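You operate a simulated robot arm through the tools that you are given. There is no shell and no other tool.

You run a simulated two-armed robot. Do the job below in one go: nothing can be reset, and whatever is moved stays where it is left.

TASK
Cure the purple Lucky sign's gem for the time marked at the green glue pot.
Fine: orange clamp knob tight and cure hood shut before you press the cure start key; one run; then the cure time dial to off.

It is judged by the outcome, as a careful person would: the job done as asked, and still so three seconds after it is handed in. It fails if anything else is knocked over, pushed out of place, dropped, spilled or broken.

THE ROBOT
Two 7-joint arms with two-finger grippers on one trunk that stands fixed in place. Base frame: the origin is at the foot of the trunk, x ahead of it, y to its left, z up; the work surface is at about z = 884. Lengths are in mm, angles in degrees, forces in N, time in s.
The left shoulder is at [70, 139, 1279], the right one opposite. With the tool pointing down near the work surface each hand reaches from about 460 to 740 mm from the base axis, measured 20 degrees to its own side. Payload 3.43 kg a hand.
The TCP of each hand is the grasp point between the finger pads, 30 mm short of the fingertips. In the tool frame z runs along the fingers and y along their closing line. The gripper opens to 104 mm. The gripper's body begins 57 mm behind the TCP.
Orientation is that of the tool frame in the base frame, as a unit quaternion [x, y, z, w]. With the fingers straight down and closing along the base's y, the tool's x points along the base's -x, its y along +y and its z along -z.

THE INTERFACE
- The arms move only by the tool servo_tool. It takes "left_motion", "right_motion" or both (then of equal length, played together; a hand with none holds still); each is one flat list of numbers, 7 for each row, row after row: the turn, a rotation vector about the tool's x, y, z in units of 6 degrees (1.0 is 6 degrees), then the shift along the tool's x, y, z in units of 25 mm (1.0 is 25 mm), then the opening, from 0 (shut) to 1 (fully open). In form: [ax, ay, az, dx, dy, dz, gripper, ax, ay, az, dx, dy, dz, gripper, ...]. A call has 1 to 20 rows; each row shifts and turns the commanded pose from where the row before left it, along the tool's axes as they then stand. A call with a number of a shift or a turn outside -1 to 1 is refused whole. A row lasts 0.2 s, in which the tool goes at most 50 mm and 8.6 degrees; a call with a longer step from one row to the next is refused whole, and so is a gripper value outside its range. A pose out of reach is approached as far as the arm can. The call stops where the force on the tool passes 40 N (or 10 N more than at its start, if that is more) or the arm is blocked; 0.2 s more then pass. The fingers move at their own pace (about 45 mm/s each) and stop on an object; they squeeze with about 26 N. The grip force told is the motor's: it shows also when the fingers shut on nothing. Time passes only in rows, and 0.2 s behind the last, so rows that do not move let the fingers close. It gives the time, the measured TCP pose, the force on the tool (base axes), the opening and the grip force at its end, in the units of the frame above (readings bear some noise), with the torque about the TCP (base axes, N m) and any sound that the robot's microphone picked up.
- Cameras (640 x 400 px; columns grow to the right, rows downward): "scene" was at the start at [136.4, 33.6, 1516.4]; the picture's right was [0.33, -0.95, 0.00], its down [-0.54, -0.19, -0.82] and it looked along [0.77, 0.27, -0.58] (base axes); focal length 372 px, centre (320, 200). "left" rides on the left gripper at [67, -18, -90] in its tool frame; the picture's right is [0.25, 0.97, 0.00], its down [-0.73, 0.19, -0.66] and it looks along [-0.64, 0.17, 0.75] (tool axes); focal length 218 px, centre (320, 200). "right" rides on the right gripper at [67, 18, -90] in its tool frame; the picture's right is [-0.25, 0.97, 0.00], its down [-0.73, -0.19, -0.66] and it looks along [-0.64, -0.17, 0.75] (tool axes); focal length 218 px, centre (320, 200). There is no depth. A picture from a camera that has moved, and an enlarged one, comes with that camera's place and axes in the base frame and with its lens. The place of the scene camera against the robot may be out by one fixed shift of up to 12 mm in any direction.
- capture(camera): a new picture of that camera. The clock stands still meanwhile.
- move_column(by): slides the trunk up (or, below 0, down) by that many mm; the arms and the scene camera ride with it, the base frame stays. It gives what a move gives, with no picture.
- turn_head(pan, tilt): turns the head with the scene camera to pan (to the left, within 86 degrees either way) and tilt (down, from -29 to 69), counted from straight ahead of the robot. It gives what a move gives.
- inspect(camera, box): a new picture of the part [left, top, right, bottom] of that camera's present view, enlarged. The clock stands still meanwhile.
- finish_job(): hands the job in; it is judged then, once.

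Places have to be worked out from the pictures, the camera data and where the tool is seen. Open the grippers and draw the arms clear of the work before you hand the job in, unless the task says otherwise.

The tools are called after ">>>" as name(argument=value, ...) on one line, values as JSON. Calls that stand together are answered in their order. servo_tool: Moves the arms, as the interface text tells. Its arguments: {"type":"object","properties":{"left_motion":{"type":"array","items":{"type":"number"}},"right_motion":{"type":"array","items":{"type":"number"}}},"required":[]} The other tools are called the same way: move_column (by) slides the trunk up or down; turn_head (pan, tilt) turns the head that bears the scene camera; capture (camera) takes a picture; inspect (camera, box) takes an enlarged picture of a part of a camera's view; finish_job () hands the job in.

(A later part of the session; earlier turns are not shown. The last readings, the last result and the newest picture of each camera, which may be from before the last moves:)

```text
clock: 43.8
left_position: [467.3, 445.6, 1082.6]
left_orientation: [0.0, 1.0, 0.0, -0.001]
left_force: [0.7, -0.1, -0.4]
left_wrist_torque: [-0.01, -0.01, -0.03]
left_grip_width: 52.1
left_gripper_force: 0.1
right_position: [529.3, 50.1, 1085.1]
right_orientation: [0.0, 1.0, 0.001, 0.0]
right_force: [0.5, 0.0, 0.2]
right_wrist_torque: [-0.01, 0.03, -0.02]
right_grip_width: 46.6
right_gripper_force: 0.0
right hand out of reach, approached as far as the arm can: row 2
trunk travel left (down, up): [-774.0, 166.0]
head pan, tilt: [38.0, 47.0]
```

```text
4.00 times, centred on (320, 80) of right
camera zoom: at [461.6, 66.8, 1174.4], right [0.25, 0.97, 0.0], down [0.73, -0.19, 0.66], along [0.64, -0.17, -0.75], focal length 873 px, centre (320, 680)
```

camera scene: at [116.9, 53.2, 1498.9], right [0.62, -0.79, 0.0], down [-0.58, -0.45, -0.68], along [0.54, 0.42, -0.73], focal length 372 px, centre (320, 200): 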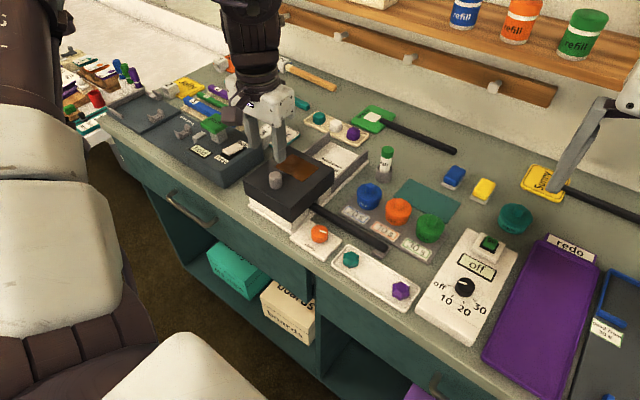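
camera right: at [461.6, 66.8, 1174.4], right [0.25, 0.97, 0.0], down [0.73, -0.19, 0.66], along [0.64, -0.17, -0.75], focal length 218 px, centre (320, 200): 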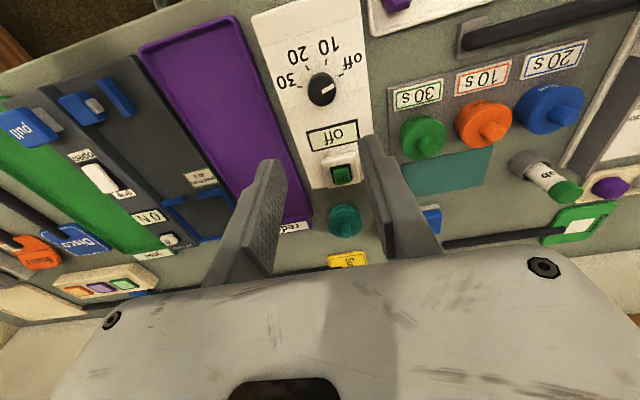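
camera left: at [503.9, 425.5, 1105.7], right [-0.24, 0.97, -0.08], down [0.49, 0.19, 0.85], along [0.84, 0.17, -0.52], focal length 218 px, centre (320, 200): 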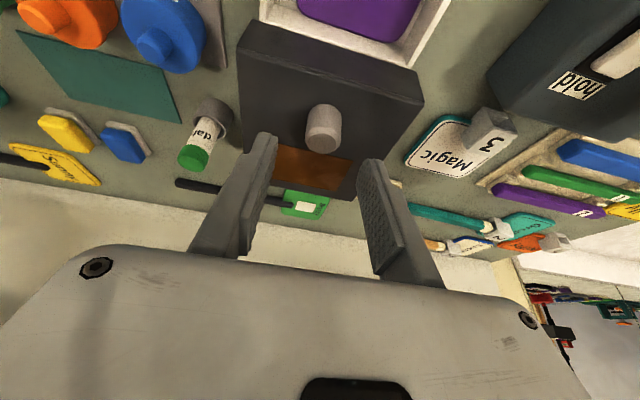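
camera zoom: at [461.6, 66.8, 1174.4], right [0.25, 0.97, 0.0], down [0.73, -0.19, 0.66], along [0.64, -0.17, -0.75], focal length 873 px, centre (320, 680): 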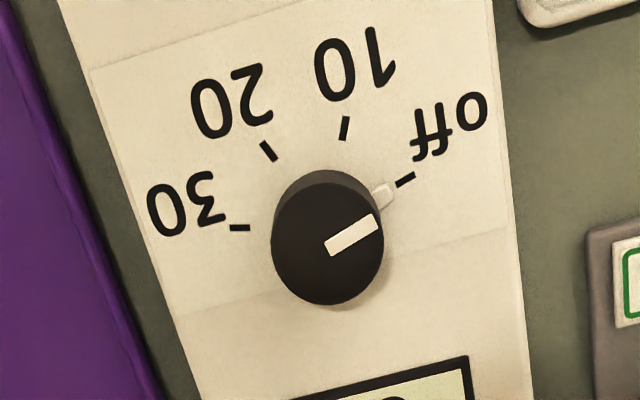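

The dial marks are clear: off, 10, 20 and 30 are 50° apart, so off to 30 is a 150° counter-clockwise turn seen from above. The dial centre is about (524, 52.5); I'll lower the hand to refine centring and height.

>>> servo_tool(right_motion=[0, 0, 0, 0.045, 0.035, 0.8, 0.45, 0, 0, 0, 0.045, 0.035, 0.8, 0.45, 0, 0, 0, 0.045, 0.035, 0.8, 0.45, 0, 0, 0, 0.045, 0.035, 0.8, 0.45])

>>> inspect(camera="right", box=[240, 70, 400, 170])

>>> capture(camera="right")

```text
clock: 44.8
left_position: [465.5, 444.9, 1082.9]
left_orientation: [0.0, 1.0, 0.0, 0.0]
left_force: [0.3, 0.3, 0.5]
left_wrist_torque: [0.02, -0.01, 0.02]
left_grip_width: 52.3
left_gripper_force: 0.1
right_position: [524.2, 54.2, 1005.3]
right_orientation: [0.0, 1.0, 0.0, 0.0]
right_force: [0.0, -0.1, 0.1]
right_wrist_torque: [0.0, 0.01, 0.0]
right_grip_width: 46.9
right_gripper_force: 0.1
trunk travel left (down, up): [-774.0, 166.0]
head pan, tilt: [38.0, 47.0]
```

```text
4.00 times, centred on (320, 120) of right
camera zoom: at [456.5, 69.8, 1095.1], right [0.25, 0.97, 0.0], down [0.73, -0.19, 0.66], along [0.64, -0.17, -0.75], focal length 873 px, centre (320, 520)
```

zoom: 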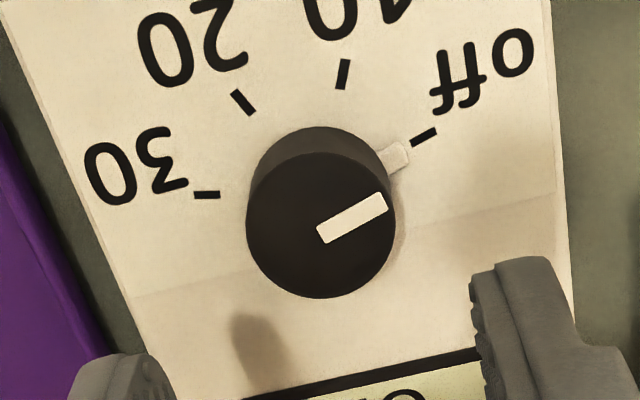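

```text
taken
camera right: at [456.5, 69.8, 1095.1], right [0.25, 0.97, 0.0], down [0.73, -0.19, 0.66], along [0.64, -0.17, -0.75], focal length 218 px, centre (320, 200)
```

right: 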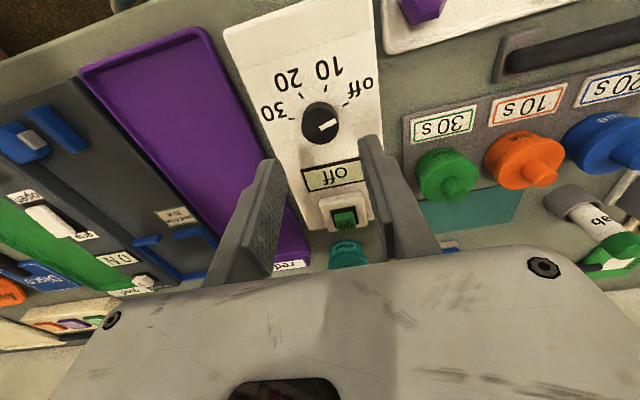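

The dial is about 4 mm ahead of the grasp axis with its top near z ≈ 921. There's a small pale nub beside it near "off"; I'll enlarge it before deciding the grip angle.

>>> inspect(camera="right", box=[300, 85, 364, 135])

>>> inspect(camera="scene", box=[430, 260, 494, 310])

```text
8.00 times, centred on (332, 110) of right
camera zoom: at [456.5, 69.8, 1095.1], right [0.25, 0.97, 0.0], down [0.73, -0.19, 0.66], along [0.64, -0.17, -0.75], focal length 1746 px, centre (224, 920)
```

zoom: 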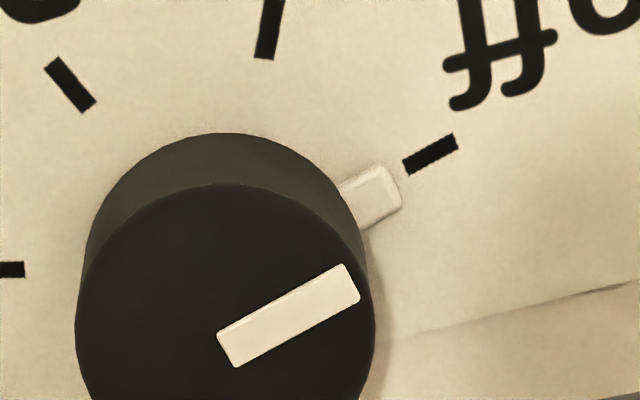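

```text
8.00 times, centred on (462, 285) of scene
camera zoom: at [116.8, 53.8, 1499.0], right [0.62, -0.79, 0.0], down [-0.58, -0.45, -0.68], along [0.54, 0.42, -0.73], focal length 2978 px, centre (-816, -480)
```

zoom: 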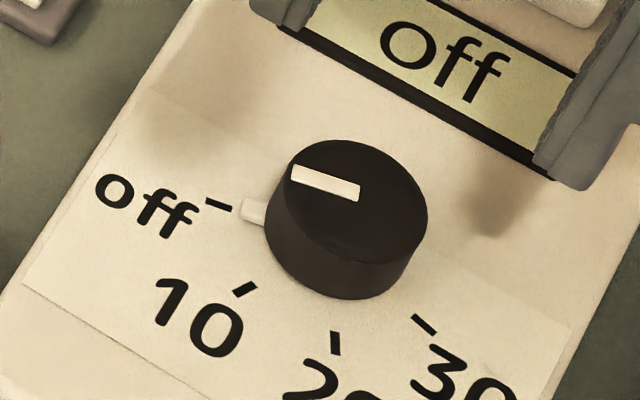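

The nub is a low pointer tab at the dial's foot, so I'll grip across it. I'll centre on the dial and rotate the open gripper 60 degrees clockwise at this height to check that the wrist allows it.

>>> servo_tool(right_motion=[0, 0, 0, -0.156, -0.004, 0, 0.45, 0, 0, 1, 0, 0, 0, 0.45, 0, 0, 1, 0, 0, 0, 0.45, 0, 0, 1, 0, 0, 0, 0.45, 0, 0, 1, 0, 0, 0, 0.45, 0, 0, 1, 0, 0, 0, 0.45, 0, 0, 1, 0, 0, 0, 0.45, 0, 0, 1, 0, 0, 0, 0.45, 0, 0, 1, 0, 0, 0, 0.45, 0, 0, 1, 0, 0, 0, 0.45, 0, 0, 1, 0, 0, 0, 0.45])

>>> capture(camera="right")

>>> inspect(camera="right", box=[240, 70, 400, 170])

```text
clock: 47.2
left_position: [467.0, 445.1, 1082.5]
left_orientation: [-0.001, 1.0, 0.001, 0.001]
left_force: [0.7, -0.9, 0.4]
left_wrist_torque: [0.0, 0.02, 0.0]
left_grip_width: 52.1
left_gripper_force: 0.1
right_position: [606.5, 75.3, 992.5]
right_orientation: [0.43, 0.902, 0.04, 0.026]
right_force: [-0.1, -0.5, 0.4]
right_wrist_torque: [-0.02, 0.03, 0.01]
right_grip_width: 46.9
right_gripper_force: 0.1
right hand out of reach, approached as far as the arm can: row 3, 4, 5, 6, 7, 8, 9, 10, 11
trunk travel left (down, up): [-774.0, 166.0]
head pan, tilt: [38.0, 47.0]
```

```text
taken
camera right: at [570.0, 133.9, 1083.3], right [0.91, 0.41, 0.09], down [0.26, -0.72, 0.65], along [0.33, -0.56, -0.76], focal length 218 px, centre (320, 200)
```

right: 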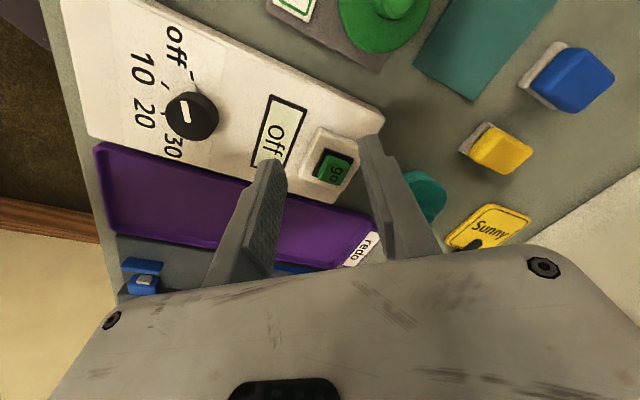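

```text
4.00 times, centred on (320, 120) of right
camera zoom: at [570.0, 133.9, 1083.3], right [0.91, 0.41, 0.09], down [0.26, -0.72, 0.65], along [0.33, -0.56, -0.76], focal length 873 px, centre (320, 520)
```

zoom: 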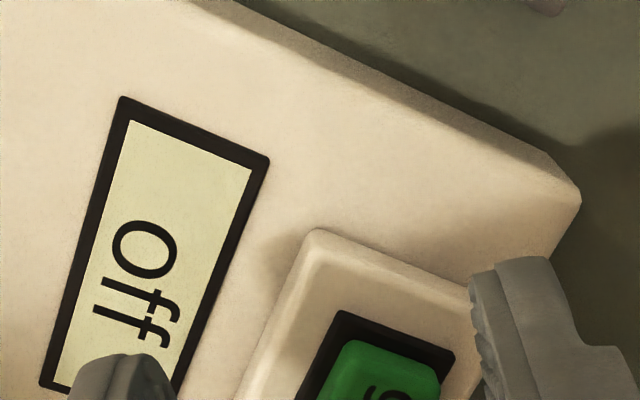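

The right wrist can't turn clockwise from here, and it drifted to (606, 75, 992) with a small tilt; nothing was touched. I'll lift it, remove the tilt and unwind the yaw back to straight.

>>> servo_tool(right_motion=[0, 0, 0, 0, 0, -1, 0.45, 0, 0, 0, 0, 0, -1, 0.45, 0, 0, -1, 0, 0, 0, 0.45, 0, 0, -1, 0, 0, 0, 0.45, 0, 0, -1, 0, 0, 0, 0.45])

```text
clock: 48.4
left_position: [466.0, 445.1, 1083.7]
left_orientation: [0.0, 1.0, 0.0, 0.0]
left_force: [-1.0, -0.8, 0.7]
left_wrist_torque: [0.02, 0.01, 0.0]
left_grip_width: 52.3
left_gripper_force: 0.1
right_position: [596.0, 70.5, 1008.7]
right_orientation: [0.305, 0.952, 0.016, 0.009]
right_force: [0.1, 0.4, 0.7]
right_wrist_torque: [-0.01, -0.02, 0.02]
right_grip_width: 46.6
right_gripper_force: 0.1
right hand out of reach, approached as far as the arm can: row 1, 2
trunk travel left (down, up): [-774.0, 166.0]
head pan, tilt: [38.0, 47.0]
```

It's easing back. I'll unwind the remaining ~35 degrees of yaw.

>>> servo_tool(right_motion=[0, 0, -1, 0, 0, 0, 0.45, 0, 0, -1, 0, 0, 0, 0.45, 0, 0, -1, 0, 0, 0, 0.45, 0, 0, -1, 0, 0, 0, 0.45, 0, 0, -1, 0, 0, 0, 0.45, 0, 0, -0.9, 0, 0, 0, 0.45])

```text
clock: 49.8
left_position: [466.8, 445.8, 1082.5]
left_orientation: [0.0, 1.0, 0.001, 0.0]
left_force: [-1.2, 0.0, -0.4]
left_wrist_torque: [0.01, -0.01, -0.01]
left_grip_width: 51.9
left_gripper_force: 0.0
right_position: [597.5, 72.2, 1008.7]
right_orientation: [0.0, 1.0, 0.013, 0.014]
right_force: [0.2, -0.2, -0.1]
right_wrist_torque: [0.0, 0.0, 0.01]
right_grip_width: 46.9
right_gripper_force: 0.0
trunk travel left (down, up): [-774.0, 166.0]
head pan, tilt: [38.0, 47.0]
```

Yaw is back to zero with 2 degrees of residual tilt. I'll trim the tilt and move back over the dial.

>>> servo_tool(right_motion=[0.248, 0.267, 0, 0, 0, 0, 0.45, 0, 0, 0, 0.7, -0.205, 0, 0.45, 0, 0, 0, 0.7, -0.205, 0, 0.45, 0, 0, 0, 0.7, -0.205, 0, 0.45, 0, 0, 0, 0.7, -0.205, 0, 0.45])

>>> inspect(camera="right", box=[240, 70, 400, 170])

```text
clock: 51.0
left_position: [465.2, 445.8, 1082.1]
left_orientation: [0.001, 1.0, 0.0, 0.001]
left_force: [0.3, -0.3, 0.7]
left_wrist_torque: [0.04, 0.0, 0.01]
left_grip_width: 51.9
left_gripper_force: 0.0
right_position: [588.7, 68.2, 1008.4]
right_orientation: [0.001, 1.0, 0.0, 0.0]
right_force: [-0.5, 0.1, 0.0]
right_wrist_torque: [0.0, -0.01, 0.01]
right_grip_width: 46.9
right_gripper_force: 0.2
right hand out of reach, approached as far as the arm can: row 2, 3, 4, 5
trunk travel left (down, up): [-774.0, 166.0]
head pan, tilt: [38.0, 47.0]
```

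```text
4.00 times, centred on (320, 120) of right
camera zoom: at [521.5, 84.4, 1098.6], right [0.26, 0.97, 0.0], down [0.73, -0.19, 0.66], along [0.64, -0.17, -0.75], focal length 873 px, centre (320, 520)
```

zoom: 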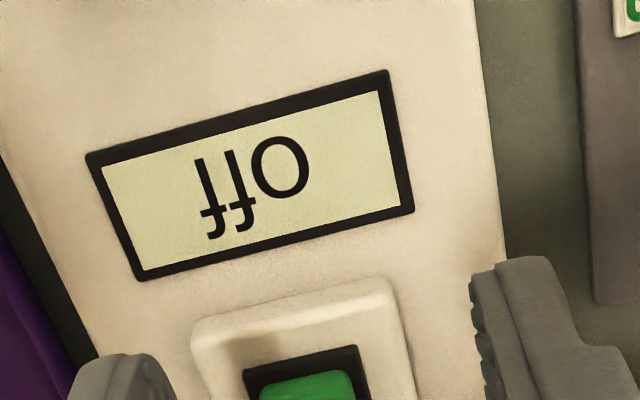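

The wrist joint is near its limit in this posture and blocks the way back, so I'll first turn the yaw counter-clockwise, which I need anyway, and check that frees the arm.

>>> servo_tool(right_motion=[0, 0, -1, 0, 0, 0, 0.45, 0, 0, -1, 0, 0, 0, 0.45, 0, 0, -1, 0, 0, 0, 0.45, 0, 0, -1, 0, 0, 0, 0.45, 0, 0, -1, 0, 0, 0, 0.45, 0, 0, -1, 0, 0, 0, 0.45, 0, 0, -1, 0, 0, 0, 0.45, 0, 0, -1, 0, 0, 0, 0.45, 0, 0, -1, 0, 0, 0, 0.45, 0, 0, -1, 0, 0, 0, 0.45])

```text
clock: 53.2
left_position: [464.8, 446.5, 1083.4]
left_orientation: [0.0, 1.0, 0.0, 0.0]
left_force: [-0.1, 0.7, 0.2]
left_wrist_torque: [-0.03, 0.03, 0.0]
left_grip_width: 51.9
left_gripper_force: 0.0
right_position: [589.3, 68.2, 1007.9]
right_orientation: [-0.5, 0.866, -0.001, -0.001]
right_force: [-0.6, 0.2, -0.3]
right_wrist_torque: [-0.03, 0.0, -0.01]
right_grip_width: 46.9
right_gripper_force: 0.0
trunk travel left (down, up): [-774.0, 166.0]
head pan, tilt: [38.0, 47.0]
```

That freed it: yaw is −60 degrees at (589, 68, 1008). I'll move over the dial now.

>>> servo_tool(right_motion=[0, 0, 0, 0.45, 0.448, 0, 0.45, 0, 0, 0, 0.45, 0.448, 0, 0.45, 0, 0, 0, 0.45, 0.448, 0, 0.45, 0, 0, 0, 0.45, 0.448, 0, 0.45])

>>> capture(camera="right")

>>> inspect(camera="right", box=[240, 70, 400, 170])

```text
clock: 54.2
left_position: [466.8, 445.1, 1083.8]
left_orientation: [0.0, 1.0, 0.0, 0.0]
left_force: [0.7, 0.0, -0.1]
left_wrist_torque: [0.02, -0.02, -0.01]
left_grip_width: 51.8
left_gripper_force: 0.1
right_position: [589.6, 67.7, 1007.8]
right_orientation: [-0.499, 0.867, -0.002, 0.0]
right_force: [-0.4, -1.4, 0.0]
right_wrist_torque: [0.0, 0.01, -0.02]
right_grip_width: 46.9
right_gripper_force: 0.1
right hand out of reach, approached as far as the arm can: row 1, 2, 3, 4
trunk travel left (down, up): [-774.0, 166.0]
head pan, tilt: [38.0, 47.0]
```

```text
taken
camera right: at [540.1, 16.9, 1098.2], right [-0.71, 0.7, 0.0], down [0.53, 0.54, 0.66], along [0.46, 0.46, -0.75], focal length 218 px, centre (320, 200)
```

right: 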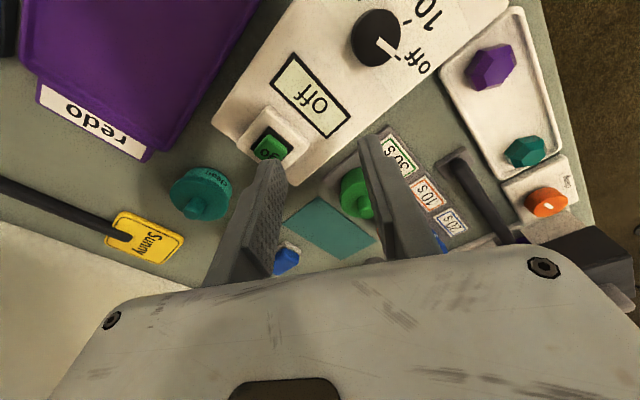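

```text
4.00 times, centred on (320, 120) of right
camera zoom: at [540.1, 16.9, 1098.2], right [-0.71, 0.7, 0.0], down [0.53, 0.54, 0.66], along [0.46, 0.46, -0.75], focal length 873 px, centre (320, 520)
```

zoom: 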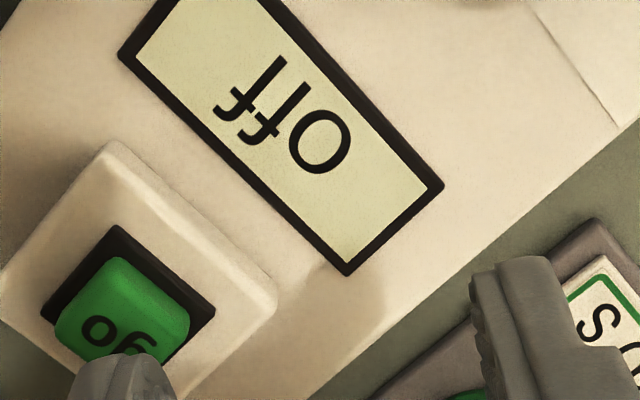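

The arm is still blocked toward the robot in this posture, so some joint is at its limit. I'll try lifting and moving to the right arm's own side to let the posture recover.

>>> servo_tool(right_motion=[0, 0, 0, 0, 0, -0.8, 0.45, 0, 0, 0, 0, 0, -0.8, 0.45, 0, 0, 0, 0, 0, -0.8, 0.45])

>>> servo_tool(right_motion=[0, 0, 0, 0.7, -0.4, -0.2, 0.45, 0, 0, 0, 0.7, -0.4, -0.2, 0.45, 0, 0, 0, 0.7, -0.4, -0.2, 0.45])

```text
clock: 55.0
left_position: [465.5, 444.8, 1082.3]
left_orientation: [0.0, 1.0, 0.0, 0.0]
left_force: [-0.2, -0.9, 0.2]
left_wrist_torque: [0.01, 0.0, 0.02]
left_grip_width: 51.6
left_gripper_force: 0.0
right_position: [590.1, 66.4, 1027.8]
right_orientation: [-0.499, 0.867, -0.001, -0.001]
right_force: [-0.4, 0.9, 0.0]
right_wrist_torque: [0.03, 0.01, 0.04]
right_grip_width: 46.7
right_gripper_force: 0.0
right hand out of reach, approached as far as the arm can: row 1, 2
trunk travel left (down, up): [-774.0, 166.0]
head pan, tilt: [38.0, 47.0]
```

```text
clock: 55.8
left_position: [466.8, 445.4, 1082.3]
left_orientation: [0.0, 1.0, 0.0, 0.0]
left_force: [0.5, -0.1, 0.4]
left_wrist_torque: [0.01, -0.01, -0.01]
left_grip_width: 52.0
left_gripper_force: 0.0
right_position: [591.3, 67.3, 1028.6]
right_orientation: [-0.499, 0.867, -0.001, -0.002]
right_force: [-0.1, -0.5, -0.2]
right_wrist_torque: [0.02, 0.02, -0.05]
right_grip_width: 47.1
right_gripper_force: 0.0
right hand out of reach, approached as far as the arm can: row 1, 2, 3
trunk travel left (down, up): [-774.0, 166.0]
head pan, tilt: [38.0, 47.0]
```

Raising worked on the third row, so repeated small steps seem to help the posture shift. I'll try small upward steps again.

>>> servo_tool(right_motion=[0, 0, 0, 0, 0, -0.4, 0.45, 0, 0, 0, 0, 0, -0.4, 0.45, 0, 0, 0, 0, 0, -0.4, 0.45, 0, 0, 0, 0, 0, -0.4, 0.45, 0, 0, 0, 0, 0, -0.4, 0.45, 0, 0, 0, 0, 0, -0.4, 0.45])

```text
clock: 57.2
left_position: [465.6, 445.2, 1083.9]
left_orientation: [0.0, 1.0, 0.0, 0.0]
left_force: [-0.2, 0.0, -0.2]
left_wrist_torque: [-0.01, 0.01, 0.0]
left_grip_width: 52.1
left_gripper_force: 0.0
right_position: [599.0, 70.3, 1076.0]
right_orientation: [-0.498, 0.867, -0.001, 0.0]
right_force: [-0.8, 0.3, -0.7]
right_wrist_torque: [-0.02, -0.03, 0.02]
right_grip_width: 46.7
right_gripper_force: 0.0
right hand out of reach, approached as far as the arm can: row 2, 4, 5
trunk travel left (down, up): [-774.0, 166.0]
head pan, tilt: [38.0, 47.0]
```

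It's rising but being pushed outward. I'll try sliding toward −y (the right arm's natural side) in small steps at this height.

>>> servo_tool(right_motion=[0, 0, 0, 0.346, -0.2, 0, 0.45, 0, 0, 0, 0.346, -0.2, 0, 0.45, 0, 0, 0, 0.346, -0.2, 0, 0.45, 0, 0, 0, 0.346, -0.2, 0, 0.45, 0, 0, 0, 0.346, -0.2, 0, 0.45, 0, 0, 0, 0.346, -0.2, 0, 0.45, 0, 0, 0, 0.346, -0.2, 0, 0.45, 0, 0, 0, 0.346, -0.2, 0, 0.45])

>>> capture(camera="scene")

```text
clock: 59.0
left_position: [465.5, 444.3, 1083.9]
left_orientation: [0.0, 1.0, 0.0, 0.0]
left_force: [0.1, -0.1, -0.2]
left_wrist_torque: [0.0, 0.01, 0.02]
left_grip_width: 51.6
left_gripper_force: 0.1
right_position: [613.7, 25.5, 1078.0]
right_orientation: [-0.499, 0.867, -0.001, -0.001]
right_force: [0.2, -1.1, 0.2]
right_wrist_torque: [-0.01, 0.01, 0.01]
right_grip_width: 46.9
right_gripper_force: 0.1
right hand out of reach, approached as far as the arm can: row 3, 4, 5, 6, 7, 8
trunk travel left (down, up): [-774.0, 166.0]
head pan, tilt: [38.0, 47.0]
```

```text
taken
camera scene: at [116.3, 53.3, 1499.0], right [0.62, -0.79, 0.0], down [-0.58, -0.45, -0.68], along [0.54, 0.42, -0.73], focal length 372 px, centre (320, 200)
```

scene: 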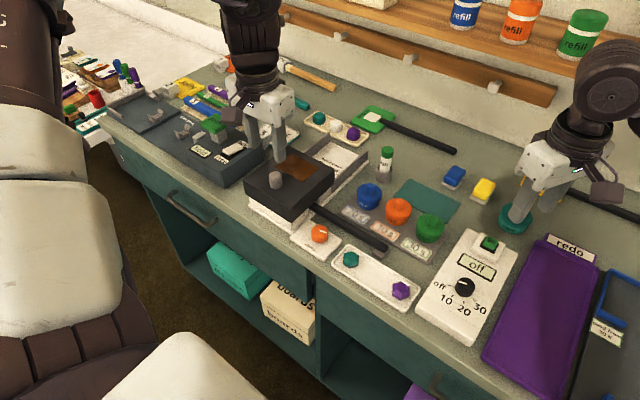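

The right arm is being held on a circle around its shoulder, as though folded to a joint limit. I'll move it outward along that circle toward its own side, well above everything, to let the elbow unfold.

>>> servo_tool(right_motion=[0, 0, 0, 0.256, -0.517, 0, 0.45, 0, 0, 0, 0.256, -0.517, 0, 0.45, 0, 0, 0, 0.256, -0.517, 0, 0.45, 0, 0, 0, 0.256, -0.517, 0, 0.45, 0, 0, 0, 0.256, -0.517, 0, 0.45])

```text
clock: 60.2
left_position: [465.9, 444.5, 1082.7]
left_orientation: [0.0, 1.0, 0.001, -0.001]
left_force: [-1.0, -0.5, 0.1]
left_wrist_torque: [0.0, 0.02, -0.01]
left_grip_width: 51.9
left_gripper_force: 0.0
right_position: [653.5, -33.6, 1076.8]
right_orientation: [-0.499, 0.866, -0.001, 0.001]
right_force: [-0.2, -0.2, 0.1]
right_wrist_torque: [0.03, -0.02, 0.03]
right_grip_width: 46.9
right_gripper_force: 0.1
trunk travel left (down, up): [-774.0, 166.0]
head pan, tilt: [38.0, 47.0]
```

It moves freely outward. I'll unwind the yaw to zero here, continuing slightly to the right arm's side.

>>> servo_tool(right_motion=[0, 0, 1, 0, 0, -0.2, 0.45, 0, 0, 1, 0, 0, -0.2, 0.45, 0, 0, 1, 0, 0, -0.2, 0.45, 0, 0, 1, 0, 0, -0.2, 0.45, 0, 0, 1, 0, 0, -0.2, 0.45, 0, 0, 1, 0, 0, 0, 0.45, 0, 0, 1, 0, 0, 0, 0.45, 0, 0, 1, 0, 0, 0, 0.45, 0, 0, 1, 0, 0, 0, 0.45, 0, 0, 1, 0, 0, 0, 0.45])

```text
clock: 62.4
left_position: [466.4, 444.3, 1083.2]
left_orientation: [0.0, 1.0, 0.0, 0.0]
left_force: [0.3, -0.3, 0.0]
left_wrist_torque: [0.02, -0.03, -0.03]
left_grip_width: 52.2
left_gripper_force: 0.0
right_position: [655.1, -33.1, 1102.1]
right_orientation: [0.002, 1.0, -0.001, 0.001]
right_force: [-0.4, 0.3, -0.4]
right_wrist_torque: [0.01, 0.01, 0.03]
right_grip_width: 46.8
right_gripper_force: 0.1
trunk travel left (down, up): [-774.0, 166.0]
head pan, tilt: [38.0, 47.0]
```

Straight again at (655, −33, 1102). Now I'll try retracting diagonally toward (560, −130).

>>> servo_tool(right_motion=[0, 0, 0, 0.3, -0.5, 0, 0.45, 0, 0, 0, 0.3, -0.5, 0, 0.45, 0, 0, 0, 0.3, -0.5, 0, 0.45, 0, 0, 0, 0.3, -0.5, 0, 0.45, 0, 0, 0, 0.3, -0.5, 0, 0.45, 0, 0, 0, 0.3, -0.5, 0, 0.45, 0, 0, 0, 0.3, -0.5, 0, 0.45, 0, 0, 0, 0.3, -0.5, 0, 0.45])

```text
clock: 64.2
left_position: [466.2, 444.0, 1083.6]
left_orientation: [0.001, 1.0, 0.0, 0.0]
left_force: [-0.5, -0.5, -0.1]
left_wrist_torque: [-0.02, -0.01, -0.01]
left_grip_width: 52.1
left_gripper_force: 0.0
right_position: [655.0, -121.0, 1105.5]
right_orientation: [0.0, 1.0, -0.001, 0.0]
right_force: [-1.4, 0.6, 0.2]
right_wrist_torque: [0.04, -0.01, -0.02]
right_grip_width: 46.8
right_gripper_force: 0.0
right hand out of reach, approached as far as the arm can: row 2, 3, 4, 5, 6, 7, 8
trunk travel left (down, up): [-774.0, 166.0]
head pan, tilt: [38.0, 47.0]
```

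The same inner limit persists, so the elbow seems to have swivelled. I'll turn the head to look at the right arm's posture.

>>> turn_head(pan=-30, tilt=15)

>>> capture(camera="scene")

>>> turn_head(pan=30, tilt=15)

>>> capture(camera="scene")

```text
clock: 65.6
left_position: [466.6, 445.2, 1082.3]
left_orientation: [0.0, 1.0, 0.0, 0.0]
left_force: [-0.8, -0.4, 0.1]
left_wrist_torque: [-0.02, 0.04, -0.02]
left_grip_width: 51.8
left_gripper_force: 0.2
right_position: [655.0, -120.0, 1106.6]
right_orientation: [0.003, 1.0, 0.0, 0.0]
right_force: [0.9, 0.0, 0.1]
right_wrist_torque: [0.0, -0.02, 0.01]
right_grip_width: 46.8
right_gripper_force: 0.0
trunk travel left (down, up): [-774.0, 166.0]
head pan, tilt: [-30.0, 15.0]
```

```text
taken
camera scene: at [134.3, -41.7, 1548.6], right [-0.5, -0.87, 0.0], down [-0.22, 0.13, -0.97], along [0.84, -0.48, -0.26], focal length 372 px, centre (320, 200)
```

scene: 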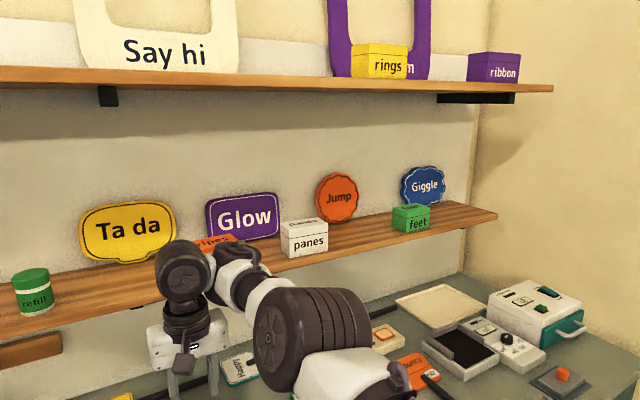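

```text
clock: 66.9
left_position: [466.3, 444.6, 1083.1]
left_orientation: [0.001, 1.0, 0.001, 0.0]
left_force: [-0.5, -0.2, -0.1]
left_wrist_torque: [0.0, -0.01, 0.04]
left_grip_width: 51.8
left_gripper_force: 0.0
right_position: [655.1, -119.7, 1105.6]
right_orientation: [0.001, 1.0, -0.001, 0.001]
right_force: [0.1, 0.7, 0.2]
right_wrist_torque: [0.0, 0.0, 0.01]
right_grip_width: 46.7
right_gripper_force: 0.1
trunk travel left (down, up): [-774.0, 166.0]
head pan, tilt: [30.0, 15.0]
```

```text
taken
camera scene: at [134.3, 51.5, 1548.6], right [0.5, -0.87, 0.0], down [-0.22, -0.13, -0.97], along [0.84, 0.48, -0.26], focal length 372 px, centre (320, 200)
```

scene: 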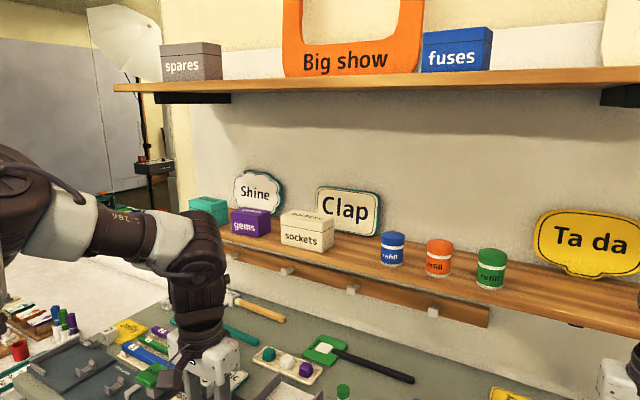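

The right elbow has dropped inward, unlike the left one. Rather than fight it, I'll park the right arm further to its own side, well above the table, and do the dial and key with the left arm.

>>> servo_tool(right_motion=[0, 0, 0, -0.1, -0.8, 0, 0.45, 0, 0, 0, 0, -0.8, 0, 0.45, 0, 0, 0, 0, -0.8, 0, 0.45, 0, 0, 0, 0, -0.8, 0, 0.45, 0, 0, 0, 0, -0.8, 0, 0.45, 0, 0, 0, 0, -0.8, 0, 0.45])

>>> turn_head(pan=5, tilt=45)

>>> capture(camera="scene")

```text
clock: 68.3
left_position: [465.8, 445.1, 1083.9]
left_orientation: [0.0, 1.0, 0.0, 0.0]
left_force: [-1.1, 0.7, -0.5]
left_wrist_torque: [-0.01, 0.03, 0.0]
left_grip_width: 51.9
left_gripper_force: 0.0
right_position: [661.6, -240.5, 1104.2]
right_orientation: [0.0, 1.0, 0.001, 0.001]
right_force: [-0.2, -0.2, 0.0]
right_wrist_torque: [0.0, -0.01, 0.0]
right_grip_width: 46.7
right_gripper_force: 0.0
right hand out of reach, approached as far as the arm can: row 3
trunk travel left (down, up): [-774.0, 166.0]
head pan, tilt: [30.0, 15.0]
```

```text
clock: 69.3
left_position: [466.5, 445.5, 1083.2]
left_orientation: [0.001, 1.0, 0.0, 0.0]
left_force: [0.2, -0.2, -0.6]
left_wrist_torque: [-0.01, 0.02, 0.01]
left_grip_width: 51.9
left_gripper_force: 0.0
right_position: [662.1, -238.2, 1107.2]
right_orientation: [0.002, 1.0, -0.001, 0.0]
right_force: [0.0, -0.6, -0.6]
right_wrist_torque: [-0.01, 0.01, 0.0]
right_grip_width: 46.9
right_gripper_force: 0.1
trunk travel left (down, up): [-774.0, 166.0]
head pan, tilt: [5.0, 45.0]
```

```text
taken
camera scene: at [134.4, 12.1, 1501.9], right [0.09, -1.0, 0.0], down [-0.7, -0.06, -0.71], along [0.7, 0.06, -0.71], focal length 372 px, centre (320, 200)
```

scene: 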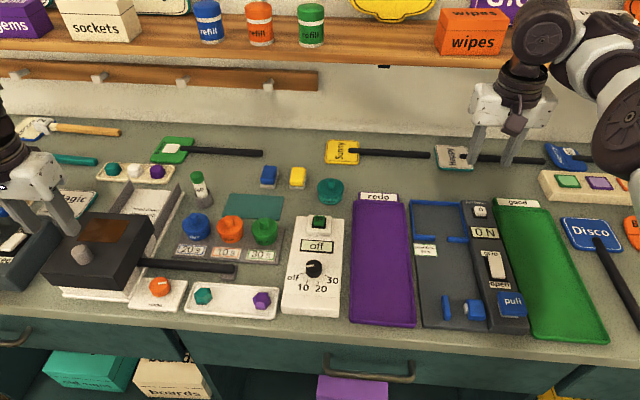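

The right arm is parked at (661, −240, 1105), clear of the controller. I'll bring the left arm across toward the dial in a cautious first half-step at height.

>>> servo_tool(left_motion=[0, 0, 0, -0.136, -0.78, 0, 0.5, 0, 0, 0, -0.136, -0.78, 0, 0.5, 0, 0, 0, -0.136, -0.78, 0, 0.5, 0, 0, 0, -0.136, -0.78, 0, 0.5, 0, 0, 0, -0.136, -0.78, 0, 0.5, 0, 0, 0, -0.136, -0.78, 0, 0.5, 0, 0, 0, -0.136, -0.78, 0, 0.5, 0, 0, 0, -0.136, -0.78, 0, 0.5])

```text
clock: 71.1
left_position: [494.0, 288.5, 1081.8]
left_orientation: [0.0, 1.0, 0.0, 0.0]
left_force: [-1.2, 1.1, 0.1]
left_wrist_torque: [0.0, 0.01, -0.05]
left_grip_width: 52.2
left_gripper_force: 0.0
right_position: [661.8, -240.4, 1104.3]
right_orientation: [0.001, 1.0, 0.0, 0.0]
right_force: [-0.2, -0.9, 0.2]
right_wrist_torque: [0.02, 0.01, -0.02]
right_grip_width: 46.8
right_gripper_force: 0.0
trunk travel left (down, up): [-774.0, 166.0]
head pan, tilt: [5.0, 45.0]
```

No reach trouble. I'll now turn the left gripper 60 degrees clockwise here, moving its wrist away from the limit before going further across.

>>> servo_tool(left_motion=[0, 0, 1, 0, 0, 0, 0.45, 0, 0, 1, 0, 0, 0, 0.45, 0, 0, 1, 0, 0, 0, 0.45, 0, 0, 1, 0, 0, 0, 0.45, 0, 0, 1, 0, 0, 0, 0.45, 0, 0, 1, 0, 0, 0, 0.45, 0, 0, 1, 0, 0, 0, 0.45, 0, 0, 1, 0, 0, 0, 0.45, 0, 0, 1, 0, 0, 0, 0.45, 0, 0, 1, 0, 0, 0, 0.45])

```text
clock: 73.3
left_position: [493.6, 288.2, 1081.7]
left_orientation: [0.501, 0.865, 0.0, 0.0]
left_force: [-0.1, -1.1, -0.1]
left_wrist_torque: [-0.03, 0.01, 0.03]
left_grip_width: 47.1
left_gripper_force: 0.1
right_position: [660.8, -240.1, 1105.4]
right_orientation: [0.001, 1.0, -0.001, 0.0]
right_force: [-0.3, -0.1, 0.7]
right_wrist_torque: [-0.02, 0.0, -0.03]
right_grip_width: 46.8
right_gripper_force: 0.0
trunk travel left (down, up): [-774.0, 166.0]
head pan, tilt: [5.0, 45.0]
```

Good. I'll move half the remaining way to the dial, at the same height.

>>> servo_tool(left_motion=[0, 0, 0, -0.738, -0.295, 0, 0.45, 0, 0, 0, -0.738, -0.295, 0, 0.45, 0, 0, 0, -0.738, -0.295, 0, 0.45, 0, 0, 0, -0.738, -0.295, 0, 0.45, 0, 0, 0, -0.738, -0.295, 0, 0.45, 0, 0, 0, -0.738, -0.295, 0, 0.45])

```text
clock: 74.7
left_position: [493.2, 193.9, 1087.4]
left_orientation: [0.5, 0.866, 0.0, 0.002]
left_force: [0.1, -0.2, 0.3]
left_wrist_torque: [0.02, 0.02, 0.03]
left_grip_width: 47.0
left_gripper_force: 0.1
left hand out of reach, approached as far as the arm can: row 5, 6
right_position: [659.9, -240.6, 1106.2]
right_orientation: [0.001, 1.0, -0.001, 0.001]
right_force: [-0.1, -0.2, -0.2]
right_wrist_torque: [0.02, 0.03, 0.01]
right_grip_width: 46.7
right_gripper_force: 0.0
trunk travel left (down, up): [-774.0, 166.0]
head pan, tilt: [5.0, 45.0]
```

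I hit the inner reach limit (about 430 mm from the shoulder). I'll bulge the path outward: first +x 52 mm, then across.

>>> servo_tool(left_motion=[0, 0, 0, -0.347, 0.6, 0, 0.45, 0, 0, 0, -0.347, 0.6, 0, 0.45, 0, 0, 0, -0.347, 0.6, 0, 0.45])

>>> servo_tool(left_motion=[0, 0, 0, -0.58, -0.196, 0, 0.45, 0, 0, 0, -0.58, -0.196, 0, 0.45, 0, 0, 0, -0.58, -0.196, 0, 0.45])

```text
clock: 75.5
left_position: [523.8, 219.0, 1091.9]
left_orientation: [0.5, 0.866, -0.001, 0.001]
left_force: [-0.4, 0.3, 0.2]
left_wrist_torque: [0.0, -0.03, 0.01]
left_grip_width: 46.7
left_gripper_force: 0.0
left hand out of reach, approached as far as the arm can: row 1, 2, 3
right_position: [660.5, -239.5, 1105.2]
right_orientation: [0.002, 1.0, -0.001, -0.001]
right_force: [1.0, 0.9, -0.9]
right_wrist_torque: [0.01, 0.01, -0.02]
right_grip_width: 47.1
right_gripper_force: 0.1
trunk travel left (down, up): [-774.0, 166.0]
head pan, tilt: [5.0, 45.0]
```

```text
clock: 76.3
left_position: [508.6, 205.6, 1095.3]
left_orientation: [0.5, 0.866, -0.001, 0.0]
left_force: [-0.8, -0.5, 0.2]
left_wrist_torque: [0.02, -0.02, 0.0]
left_grip_width: 46.7
left_gripper_force: 0.1
left hand out of reach, approached as far as the arm can: row 1, 2, 3
right_position: [661.5, -240.2, 1106.6]
right_orientation: [0.001, 1.0, -0.001, 0.0]
right_force: [0.1, -0.4, 0.2]
right_wrist_torque: [0.05, -0.01, 0.02]
right_grip_width: 46.8
right_gripper_force: 0.0
trunk travel left (down, up): [-774.0, 166.0]
head pan, tilt: [5.0, 45.0]
```

The left arm also has a limit crossing toward the midline at this height. I'll back off toward +y and try again lower, where the reach is specified.

>>> servo_tool(left_motion=[0, 0, 0, 0.4, 0.45, 0, 0.45, 0, 0, 0, 0.4, 0.45, 0, 0.45, 0, 0, 0, 0.4, 0.3, 0.3, 0.45, 0, 0, 0, 0, 0, 0.6, 0.45, 0, 0, 0, 0, 0, 0.6, 0.45])

```text
clock: 77.5
left_position: [521.3, 247.3, 1056.2]
left_orientation: [0.5, 0.866, 0.0, 0.0]
left_force: [0.8, 0.0, 0.6]
left_wrist_torque: [0.01, -0.02, -0.01]
left_grip_width: 46.8
left_gripper_force: 0.2
right_position: [662.4, -239.7, 1104.8]
right_orientation: [0.002, 1.0, -0.001, 0.0]
right_force: [-0.4, -0.6, 0.7]
right_wrist_torque: [0.03, 0.01, 0.03]
right_grip_width: 46.7
right_gripper_force: 0.1
trunk travel left (down, up): [-774.0, 166.0]
head pan, tilt: [5.0, 45.0]
```

No trouble here. I'll lower to about z = 1010 and then try going across in small steps.

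>>> servo_tool(left_motion=[0, 0, 0, 0, 0, 0.6, 0.45, 0, 0, 0, 0, 0, 0.6, 0.45, 0, 0, 0, 0, 0, 0.6, 0.45, 0, 0, 0, -0.5, -0.22, 0, 0.45, 0, 0, 0, -0.5, -0.22, 0, 0.45, 0, 0, 0, -0.5, -0.22, 0, 0.45])

```text
clock: 78.9
left_position: [506.5, 226.9, 1026.0]
left_orientation: [0.5, 0.866, 0.0, 0.001]
left_force: [0.4, 1.1, 0.2]
left_wrist_torque: [0.0, 0.04, -0.04]
left_grip_width: 46.8
left_gripper_force: 0.1
left hand out of reach, approached as far as the arm can: row 4, 5, 6
right_position: [661.0, -240.4, 1106.0]
right_orientation: [0.001, 1.0, -0.001, 0.0]
right_force: [-0.8, -1.0, 0.5]
right_wrist_torque: [0.0, -0.04, -0.03]
right_grip_width: 46.8
right_gripper_force: 0.0
trunk travel left (down, up): [-774.0, 166.0]
head pan, tilt: [5.0, 45.0]
```

Still limited with the 60° yaw. I'll unwind the left yaw to zero here and test whether the crossing works with a straight hand.

>>> servo_tool(left_motion=[0, 0, 0, 0.4, 0.3, -0.3, 0.45, 0, 0, -1, 0, 0, 0, 0.45, 0, 0, -1, 0, 0, 0, 0.45, 0, 0, -1, 0, 0, 0, 0.45, 0, 0, -1, 0, 0, 0, 0.45, 0, 0, -1, 0, 0, 0, 0.45, 0, 0, -1, 0, 0, 0, 0.45, 0, 0, -1, 0, 0, 0, 0.45, 0, 0, -1, 0, 0, 0, 0.45, 0, 0, -1, 0, 0, 0, 0.45, 0, 0, -1, 0, 0, 0, 0.45])

>>> servo_tool(left_motion=[0, 0, 0, -0.2, -0.5, 0, 0.45, 0, 0, 0, -0.2, -0.5, 0, 0.45, 0, 0, 0, -0.2, -0.5, 0, 0.45])

```text
clock: 81.3
left_position: [507.2, 239.3, 1032.3]
left_orientation: [-0.002, 1.0, 0.0, 0.0]
left_force: [-0.4, 0.0, -0.5]
left_wrist_torque: [-0.01, -0.01, 0.05]
left_grip_width: 46.6
left_gripper_force: 0.1
right_position: [661.7, -239.6, 1105.8]
right_orientation: [0.002, 1.0, -0.001, 0.0]
right_force: [-0.3, 0.2, 0.4]
right_wrist_torque: [-0.01, 0.01, 0.01]
right_grip_width: 46.8
right_gripper_force: 0.0
trunk travel left (down, up): [-774.0, 166.0]
head pan, tilt: [5.0, 45.0]
```

```text
clock: 82.1
left_position: [509.6, 224.3, 1036.9]
left_orientation: [0.0, 1.0, -0.002, 0.001]
left_force: [0.5, 0.5, -0.5]
left_wrist_torque: [-0.02, 0.02, -0.02]
left_grip_width: 46.9
left_gripper_force: 0.1
left hand out of reach, approached as far as the arm can: row 2, 3
right_position: [661.5, -239.8, 1106.7]
right_orientation: [0.002, 1.0, -0.001, 0.0]
right_force: [1.0, -0.7, -0.3]
right_wrist_torque: [-0.01, -0.03, -0.03]
right_grip_width: 46.6
right_gripper_force: 0.1
trunk travel left (down, up): [-774.0, 166.0]
head pan, tilt: [5.0, 45.0]
```

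Both arms are limited by elbow posture. The right arm made progress in small steps before, so I'll try retracting it in 3 mm steps at its safe parking height to see if the elbow works its way back up.

>>> servo_tool(right_motion=[0, 0, 0, 0.12, 0, 0, 0.45, 0, 0, 0, 0.12, 0, 0, 0.45, 0, 0, 0, 0.12, 0, 0, 0.45, 0, 0, 0, 0.12, 0, 0, 0.45, 0, 0, 0, 0.12, 0, 0, 0.45, 0, 0, 0, 0.12, 0, 0, 0.45, 0, 0, 0, 0.12, 0, 0, 0.45, 0, 0, 0, 0.12, 0, 0, 0.45, 0, 0, 0, 0.12, 0, 0, 0.45, 0, 0, 0, 0.12, 0, 0, 0.45, 0, 0, 0, 0.12, 0, 0, 0.45, 0, 0, 0, 0.12, 0, 0, 0.45, 0, 0, 0, 0.12, 0, 0, 0.45, 0, 0, 0, 0.12, 0, 0, 0.45, 0, 0, 0, 0.12, 0, 0, 0.45, 0, 0, 0, 0.12, 0, 0, 0.45, 0, 0, 0, 0.12, 0, 0, 0.45, 0, 0, 0, 0.12, 0, 0, 0.45, 0, 0, 0, 0.12, 0, 0, 0.45, 0, 0, 0, 0.12, 0, 0, 0.45])

```text
clock: 86.3
left_position: [509.0, 223.6, 1038.0]
left_orientation: [0.0, 1.0, -0.002, 0.001]
left_force: [-0.8, 0.0, 1.1]
left_wrist_torque: [0.0, -0.02, 0.01]
left_grip_width: 46.7
left_gripper_force: 0.2
right_position: [660.4, -239.1, 1107.1]
right_orientation: [0.002, 1.0, -0.001, 0.0]
right_force: [-0.2, 0.6, -0.8]
right_wrist_torque: [-0.03, 0.02, -0.05]
right_grip_width: 46.8
right_gripper_force: 0.0
right hand out of reach, approached as far as the arm can: row 1, 3, 4, 6, 7, 8, 9, 10, 12, 14, 15, 16, 18, 19, 20
trunk travel left (down, up): [-774.0, 166.0]
head pan, tilt: [5.0, 45.0]
```

No progress there. The right arm began in a high, near-centre pose from which it reached the dial, so I'll try the same with the left: raise it to about z = 1270 first and then cross at that height.

>>> servo_tool(left_motion=[0, 0, 0, 0, 0.6, -0.2, 0.45, 0, 0, 0, 0, 0, -0.9, 0.45, 0, 0, 0, 0, 0, -0.9, 0.45, 0, 0, 0, 0, 0, -0.9, 0.45, 0, 0, 0, 0, 0, -0.9, 0.45, 0, 0, 0, 0, 0, -0.9, 0.45, 0, 0, 0, 0, 0, -0.9, 0.45, 0, 0, 0, 0, 0, -0.9, 0.45, 0, 0, 0, 0, 0, -0.9, 0.45, 0, 0, 0, 0, 0, -0.9, 0.45])

```text
clock: 88.5
left_position: [491.2, 249.5, 1234.5]
left_orientation: [0.0, 1.0, -0.001, 0.001]
left_force: [-0.5, -0.5, 0.8]
left_wrist_torque: [0.03, 0.03, -0.01]
left_grip_width: 46.7
left_gripper_force: 0.0
left hand out of reach, approached as far as the arm can: row 9, 10
right_position: [661.0, -238.6, 1105.9]
right_orientation: [0.002, 1.0, 0.0, 0.0]
right_force: [-0.1, 0.1, 0.1]
right_wrist_torque: [-0.02, 0.01, 0.01]
right_grip_width: 46.7
right_gripper_force: 0.1
trunk travel left (down, up): [-774.0, 166.0]
head pan, tilt: [5.0, 45.0]
```

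It rose to 1234. I'll now try crossing at this height, drawing in slightly in x.

>>> servo_tool(left_motion=[0, 0, 0, 0.33, -0.6, 0, 0.45, 0, 0, 0, 0.33, -0.6, 0, 0.45, 0, 0, 0, 0.33, -0.6, 0, 0.45, 0, 0, 0, 0.33, -0.6, 0, 0.45, 0, 0, 0, 0.1, -0.6, 0, 0.45, 0, 0, 0, 0.1, -0.6, 0, 0.45])

```text
clock: 89.9
left_position: [435.7, 181.4, 1222.4]
left_orientation: [0.0, 1.0, -0.002, 0.002]
left_force: [0.6, -0.6, 1.1]
left_wrist_torque: [0.0, 0.03, 0.01]
left_grip_width: 46.8
left_gripper_force: 0.0
left hand out of reach, approached as far as the arm can: row 2, 3, 4, 5, 6
right_position: [661.9, -239.4, 1105.4]
right_orientation: [0.002, 1.0, -0.001, 0.0]
right_force: [-0.2, -0.3, -0.2]
right_wrist_torque: [-0.01, 0.0, -0.02]
right_grip_width: 46.6
right_gripper_force: 0.0
trunk travel left (down, up): [-774.0, 166.0]
head pan, tilt: [5.0, 45.0]
```

It's progressing: (436, 181, 1222). I'll continue crossing.

>>> servo_tool(left_motion=[0, 0, 0, 0, -0.4, 0, 0.45, 0, 0, 0, 0, -0.4, 0, 0.45, 0, 0, 0, 0, -0.4, 0, 0.45, 0, 0, 0, 0, -0.4, 0, 0.45, 0, 0, 0, 0, -0.4, 0, 0.45, 0, 0, 0, 0, -0.4, 0, 0.45, 0, 0, 0, 0, -0.4, 0, 0.45, 0, 0, 0, 0, -0.4, 0, 0.45])

```text
clock: 91.7
left_position: [424.6, 171.5, 1216.9]
left_orientation: [0.0, 1.0, -0.002, 0.001]
left_force: [0.0, 0.0, 0.0]
left_wrist_torque: [0.03, 0.02, -0.02]
left_grip_width: 46.9
left_gripper_force: 0.1
left hand out of reach, approached as far as the arm can: row 1, 2, 3, 4, 5, 6, 7, 8
right_position: [660.6, -239.6, 1105.5]
right_orientation: [0.001, 1.0, -0.001, 0.0]
right_force: [-0.3, -1.1, 0.7]
right_wrist_torque: [-0.03, 0.0, 0.02]
right_grip_width: 46.6
right_gripper_force: 0.0
trunk travel left (down, up): [-774.0, 166.0]
head pan, tilt: [5.0, 45.0]
```

The left arm slides along a boundary too. The right arm's trouble began when its wrist was forced past its clockwise limit, swinging the elbow; winding it the other way should swing the elbow back, so I'll rotate the right hand counter-clockwise in place at its safe spot.

>>> servo_tool(right_motion=[0, 0, -1, 0, 0, 0, 0.45, 0, 0, -1, 0, 0, 0, 0.45, 0, 0, -1, 0, 0, 0, 0.45, 0, 0, -1, 0, 0, 0, 0.45, 0, 0, -1, 0, 0, 0, 0.45, 0, 0, -1, 0, 0, 0, 0.45, 0, 0, -1, 0, 0, 0, 0.45, 0, 0, -1, 0, 0, 0, 0.45, 0, 0, -1, 0, 0, 0, 0.45, 0, 0, -1, 0, 0, 0, 0.45, 0, 0, -1, 0, 0, 0, 0.45, 0, 0, -1, 0, 0, 0, 0.45, 0, 0, -1, 0, 0, 0, 0.45, 0, 0, -1, 0, 0, 0, 0.45, 0, 0, -1, 0, 0, 0, 0.45, 0, 0, -1, 0, 0, 0, 0.45, 0, 0, -1, 0, 0, 0, 0.45, 0, 0, -1, 0, 0, 0, 0.45, 0, 0, -1, 0, 0, 0, 0.45, 0, 0, -1, 0, 0, 0, 0.45])

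```text
clock: 95.9
left_position: [424.1, 171.1, 1215.5]
left_orientation: [0.0, 1.0, -0.002, 0.001]
left_force: [0.4, 0.3, -0.1]
left_wrist_torque: [0.04, 0.02, -0.01]
left_grip_width: 46.6
left_gripper_force: 0.1
right_position: [662.3, -239.7, 1105.4]
right_orientation: [0.865, -0.501, 0.0, 0.001]
right_force: [0.3, 0.0, 0.0]
right_wrist_torque: [0.0, -0.01, -0.01]
right_grip_width: 46.8
right_gripper_force: 0.1
trunk travel left (down, up): [-774.0, 166.0]
head pan, tilt: [5.0, 45.0]
```

Reached −120° with no trouble. Let me test a small retraction from here before winding further.

>>> servo_tool(right_motion=[0, 0, 0, -0.2, 0.346, 0, 0.45, 0, 0, 0, -0.2, 0.346, 0, 0.45, 0, 0, 0, -0.2, 0.346, 0, 0.45])

```text
clock: 96.7
left_position: [423.1, 171.5, 1216.8]
left_orientation: [0.001, 1.0, -0.001, 0.001]
left_force: [0.4, 0.8, 0.1]
left_wrist_torque: [0.0, -0.01, -0.02]
left_grip_width: 46.9
left_gripper_force: 0.2
right_position: [662.1, -240.2, 1106.1]
right_orientation: [0.865, -0.501, 0.0, 0.0]
right_force: [-0.4, -0.6, 0.7]
right_wrist_torque: [0.02, 0.04, 0.02]
right_grip_width: 47.0
right_gripper_force: 0.0
right hand out of reach, approached as far as the arm can: row 1, 2, 3
trunk travel left (down, up): [-774.0, 166.0]
head pan, tilt: [5.0, 45.0]
```

Still blocked; I'll continue winding counter-clockwise.

>>> servo_tool(right_motion=[0, 0, -1, 0, 0, 0, 0.45, 0, 0, -1, 0, 0, 0, 0.45, 0, 0, -1, 0, 0, 0, 0.45, 0, 0, -1, 0, 0, 0, 0.45, 0, 0, -1, 0, 0, 0, 0.45, 0, 0, -1, 0, 0, 0, 0.45, 0, 0, -1, 0, 0, 0, 0.45, 0, 0, -1, 0, 0, 0, 0.45, 0, 0, -1, 0, 0, 0, 0.45, 0, 0, -1, 0, 0, 0, 0.45, 0, 0, -1, 0, 0, 0, 0.45, 0, 0, -1, 0, 0, 0, 0.45, 0, 0, -1, 0, 0, 0, 0.45, 0, 0, -1, 0, 0, 0, 0.45, 0, 0, -1, 0, 0, 0, 0.45])

```text
clock: 99.9
left_position: [424.4, 171.7, 1216.5]
left_orientation: [-0.001, 1.0, -0.001, 0.001]
left_force: [-0.8, -0.9, -0.4]
left_wrist_torque: [0.02, 0.0, 0.0]
left_grip_width: 46.8
left_gripper_force: 0.1
right_position: [661.6, -239.9, 1107.4]
right_orientation: [0.966, 0.259, 0.0, 0.001]
right_force: [-0.7, -0.5, 1.0]
right_wrist_torque: [0.02, 0.0, -0.03]
right_grip_width: 46.7
right_gripper_force: 0.0
trunk travel left (down, up): [-774.0, 166.0]
head pan, tilt: [5.0, 45.0]
```

At −210° and still free. Continue.

>>> servo_tool(right_motion=[0, 0, -1, 0, 0, 0, 0.45, 0, 0, -1, 0, 0, 0, 0.45, 0, 0, -1, 0, 0, 0, 0.45, 0, 0, -1, 0, 0, 0, 0.45, 0, 0, -1, 0, 0, 0, 0.45, 0, 0, -1, 0, 0, 0, 0.45, 0, 0, -1, 0, 0, 0, 0.45, 0, 0, -1, 0, 0, 0, 0.45, 0, 0, -1, 0, 0, 0, 0.45, 0, 0, -1, 0, 0, 0, 0.45, 0, 0, -1, 0, 0, 0, 0.45, 0, 0, -1, 0, 0, 0, 0.45])

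```text
clock: 102.5
left_position: [423.7, 171.3, 1216.9]
left_orientation: [0.0, 1.0, -0.001, 0.0]
left_force: [-0.4, -0.4, -0.5]
left_wrist_torque: [-0.02, 0.0, -0.02]
left_grip_width: 46.6
left_gripper_force: 0.0
right_position: [660.7, -239.9, 1105.9]
right_orientation: [0.839, 0.544, 0.0, 0.001]
right_force: [-0.5, 0.0, 0.6]
right_wrist_torque: [0.01, 0.03, 0.01]
right_grip_width: 47.0
right_gripper_force: 0.0
right hand out of reach, approached as far as the arm can: row 7, 8, 9, 10, 11, 12
trunk travel left (down, up): [-774.0, 166.0]
head pan, tilt: [5.0, 45.0]
```

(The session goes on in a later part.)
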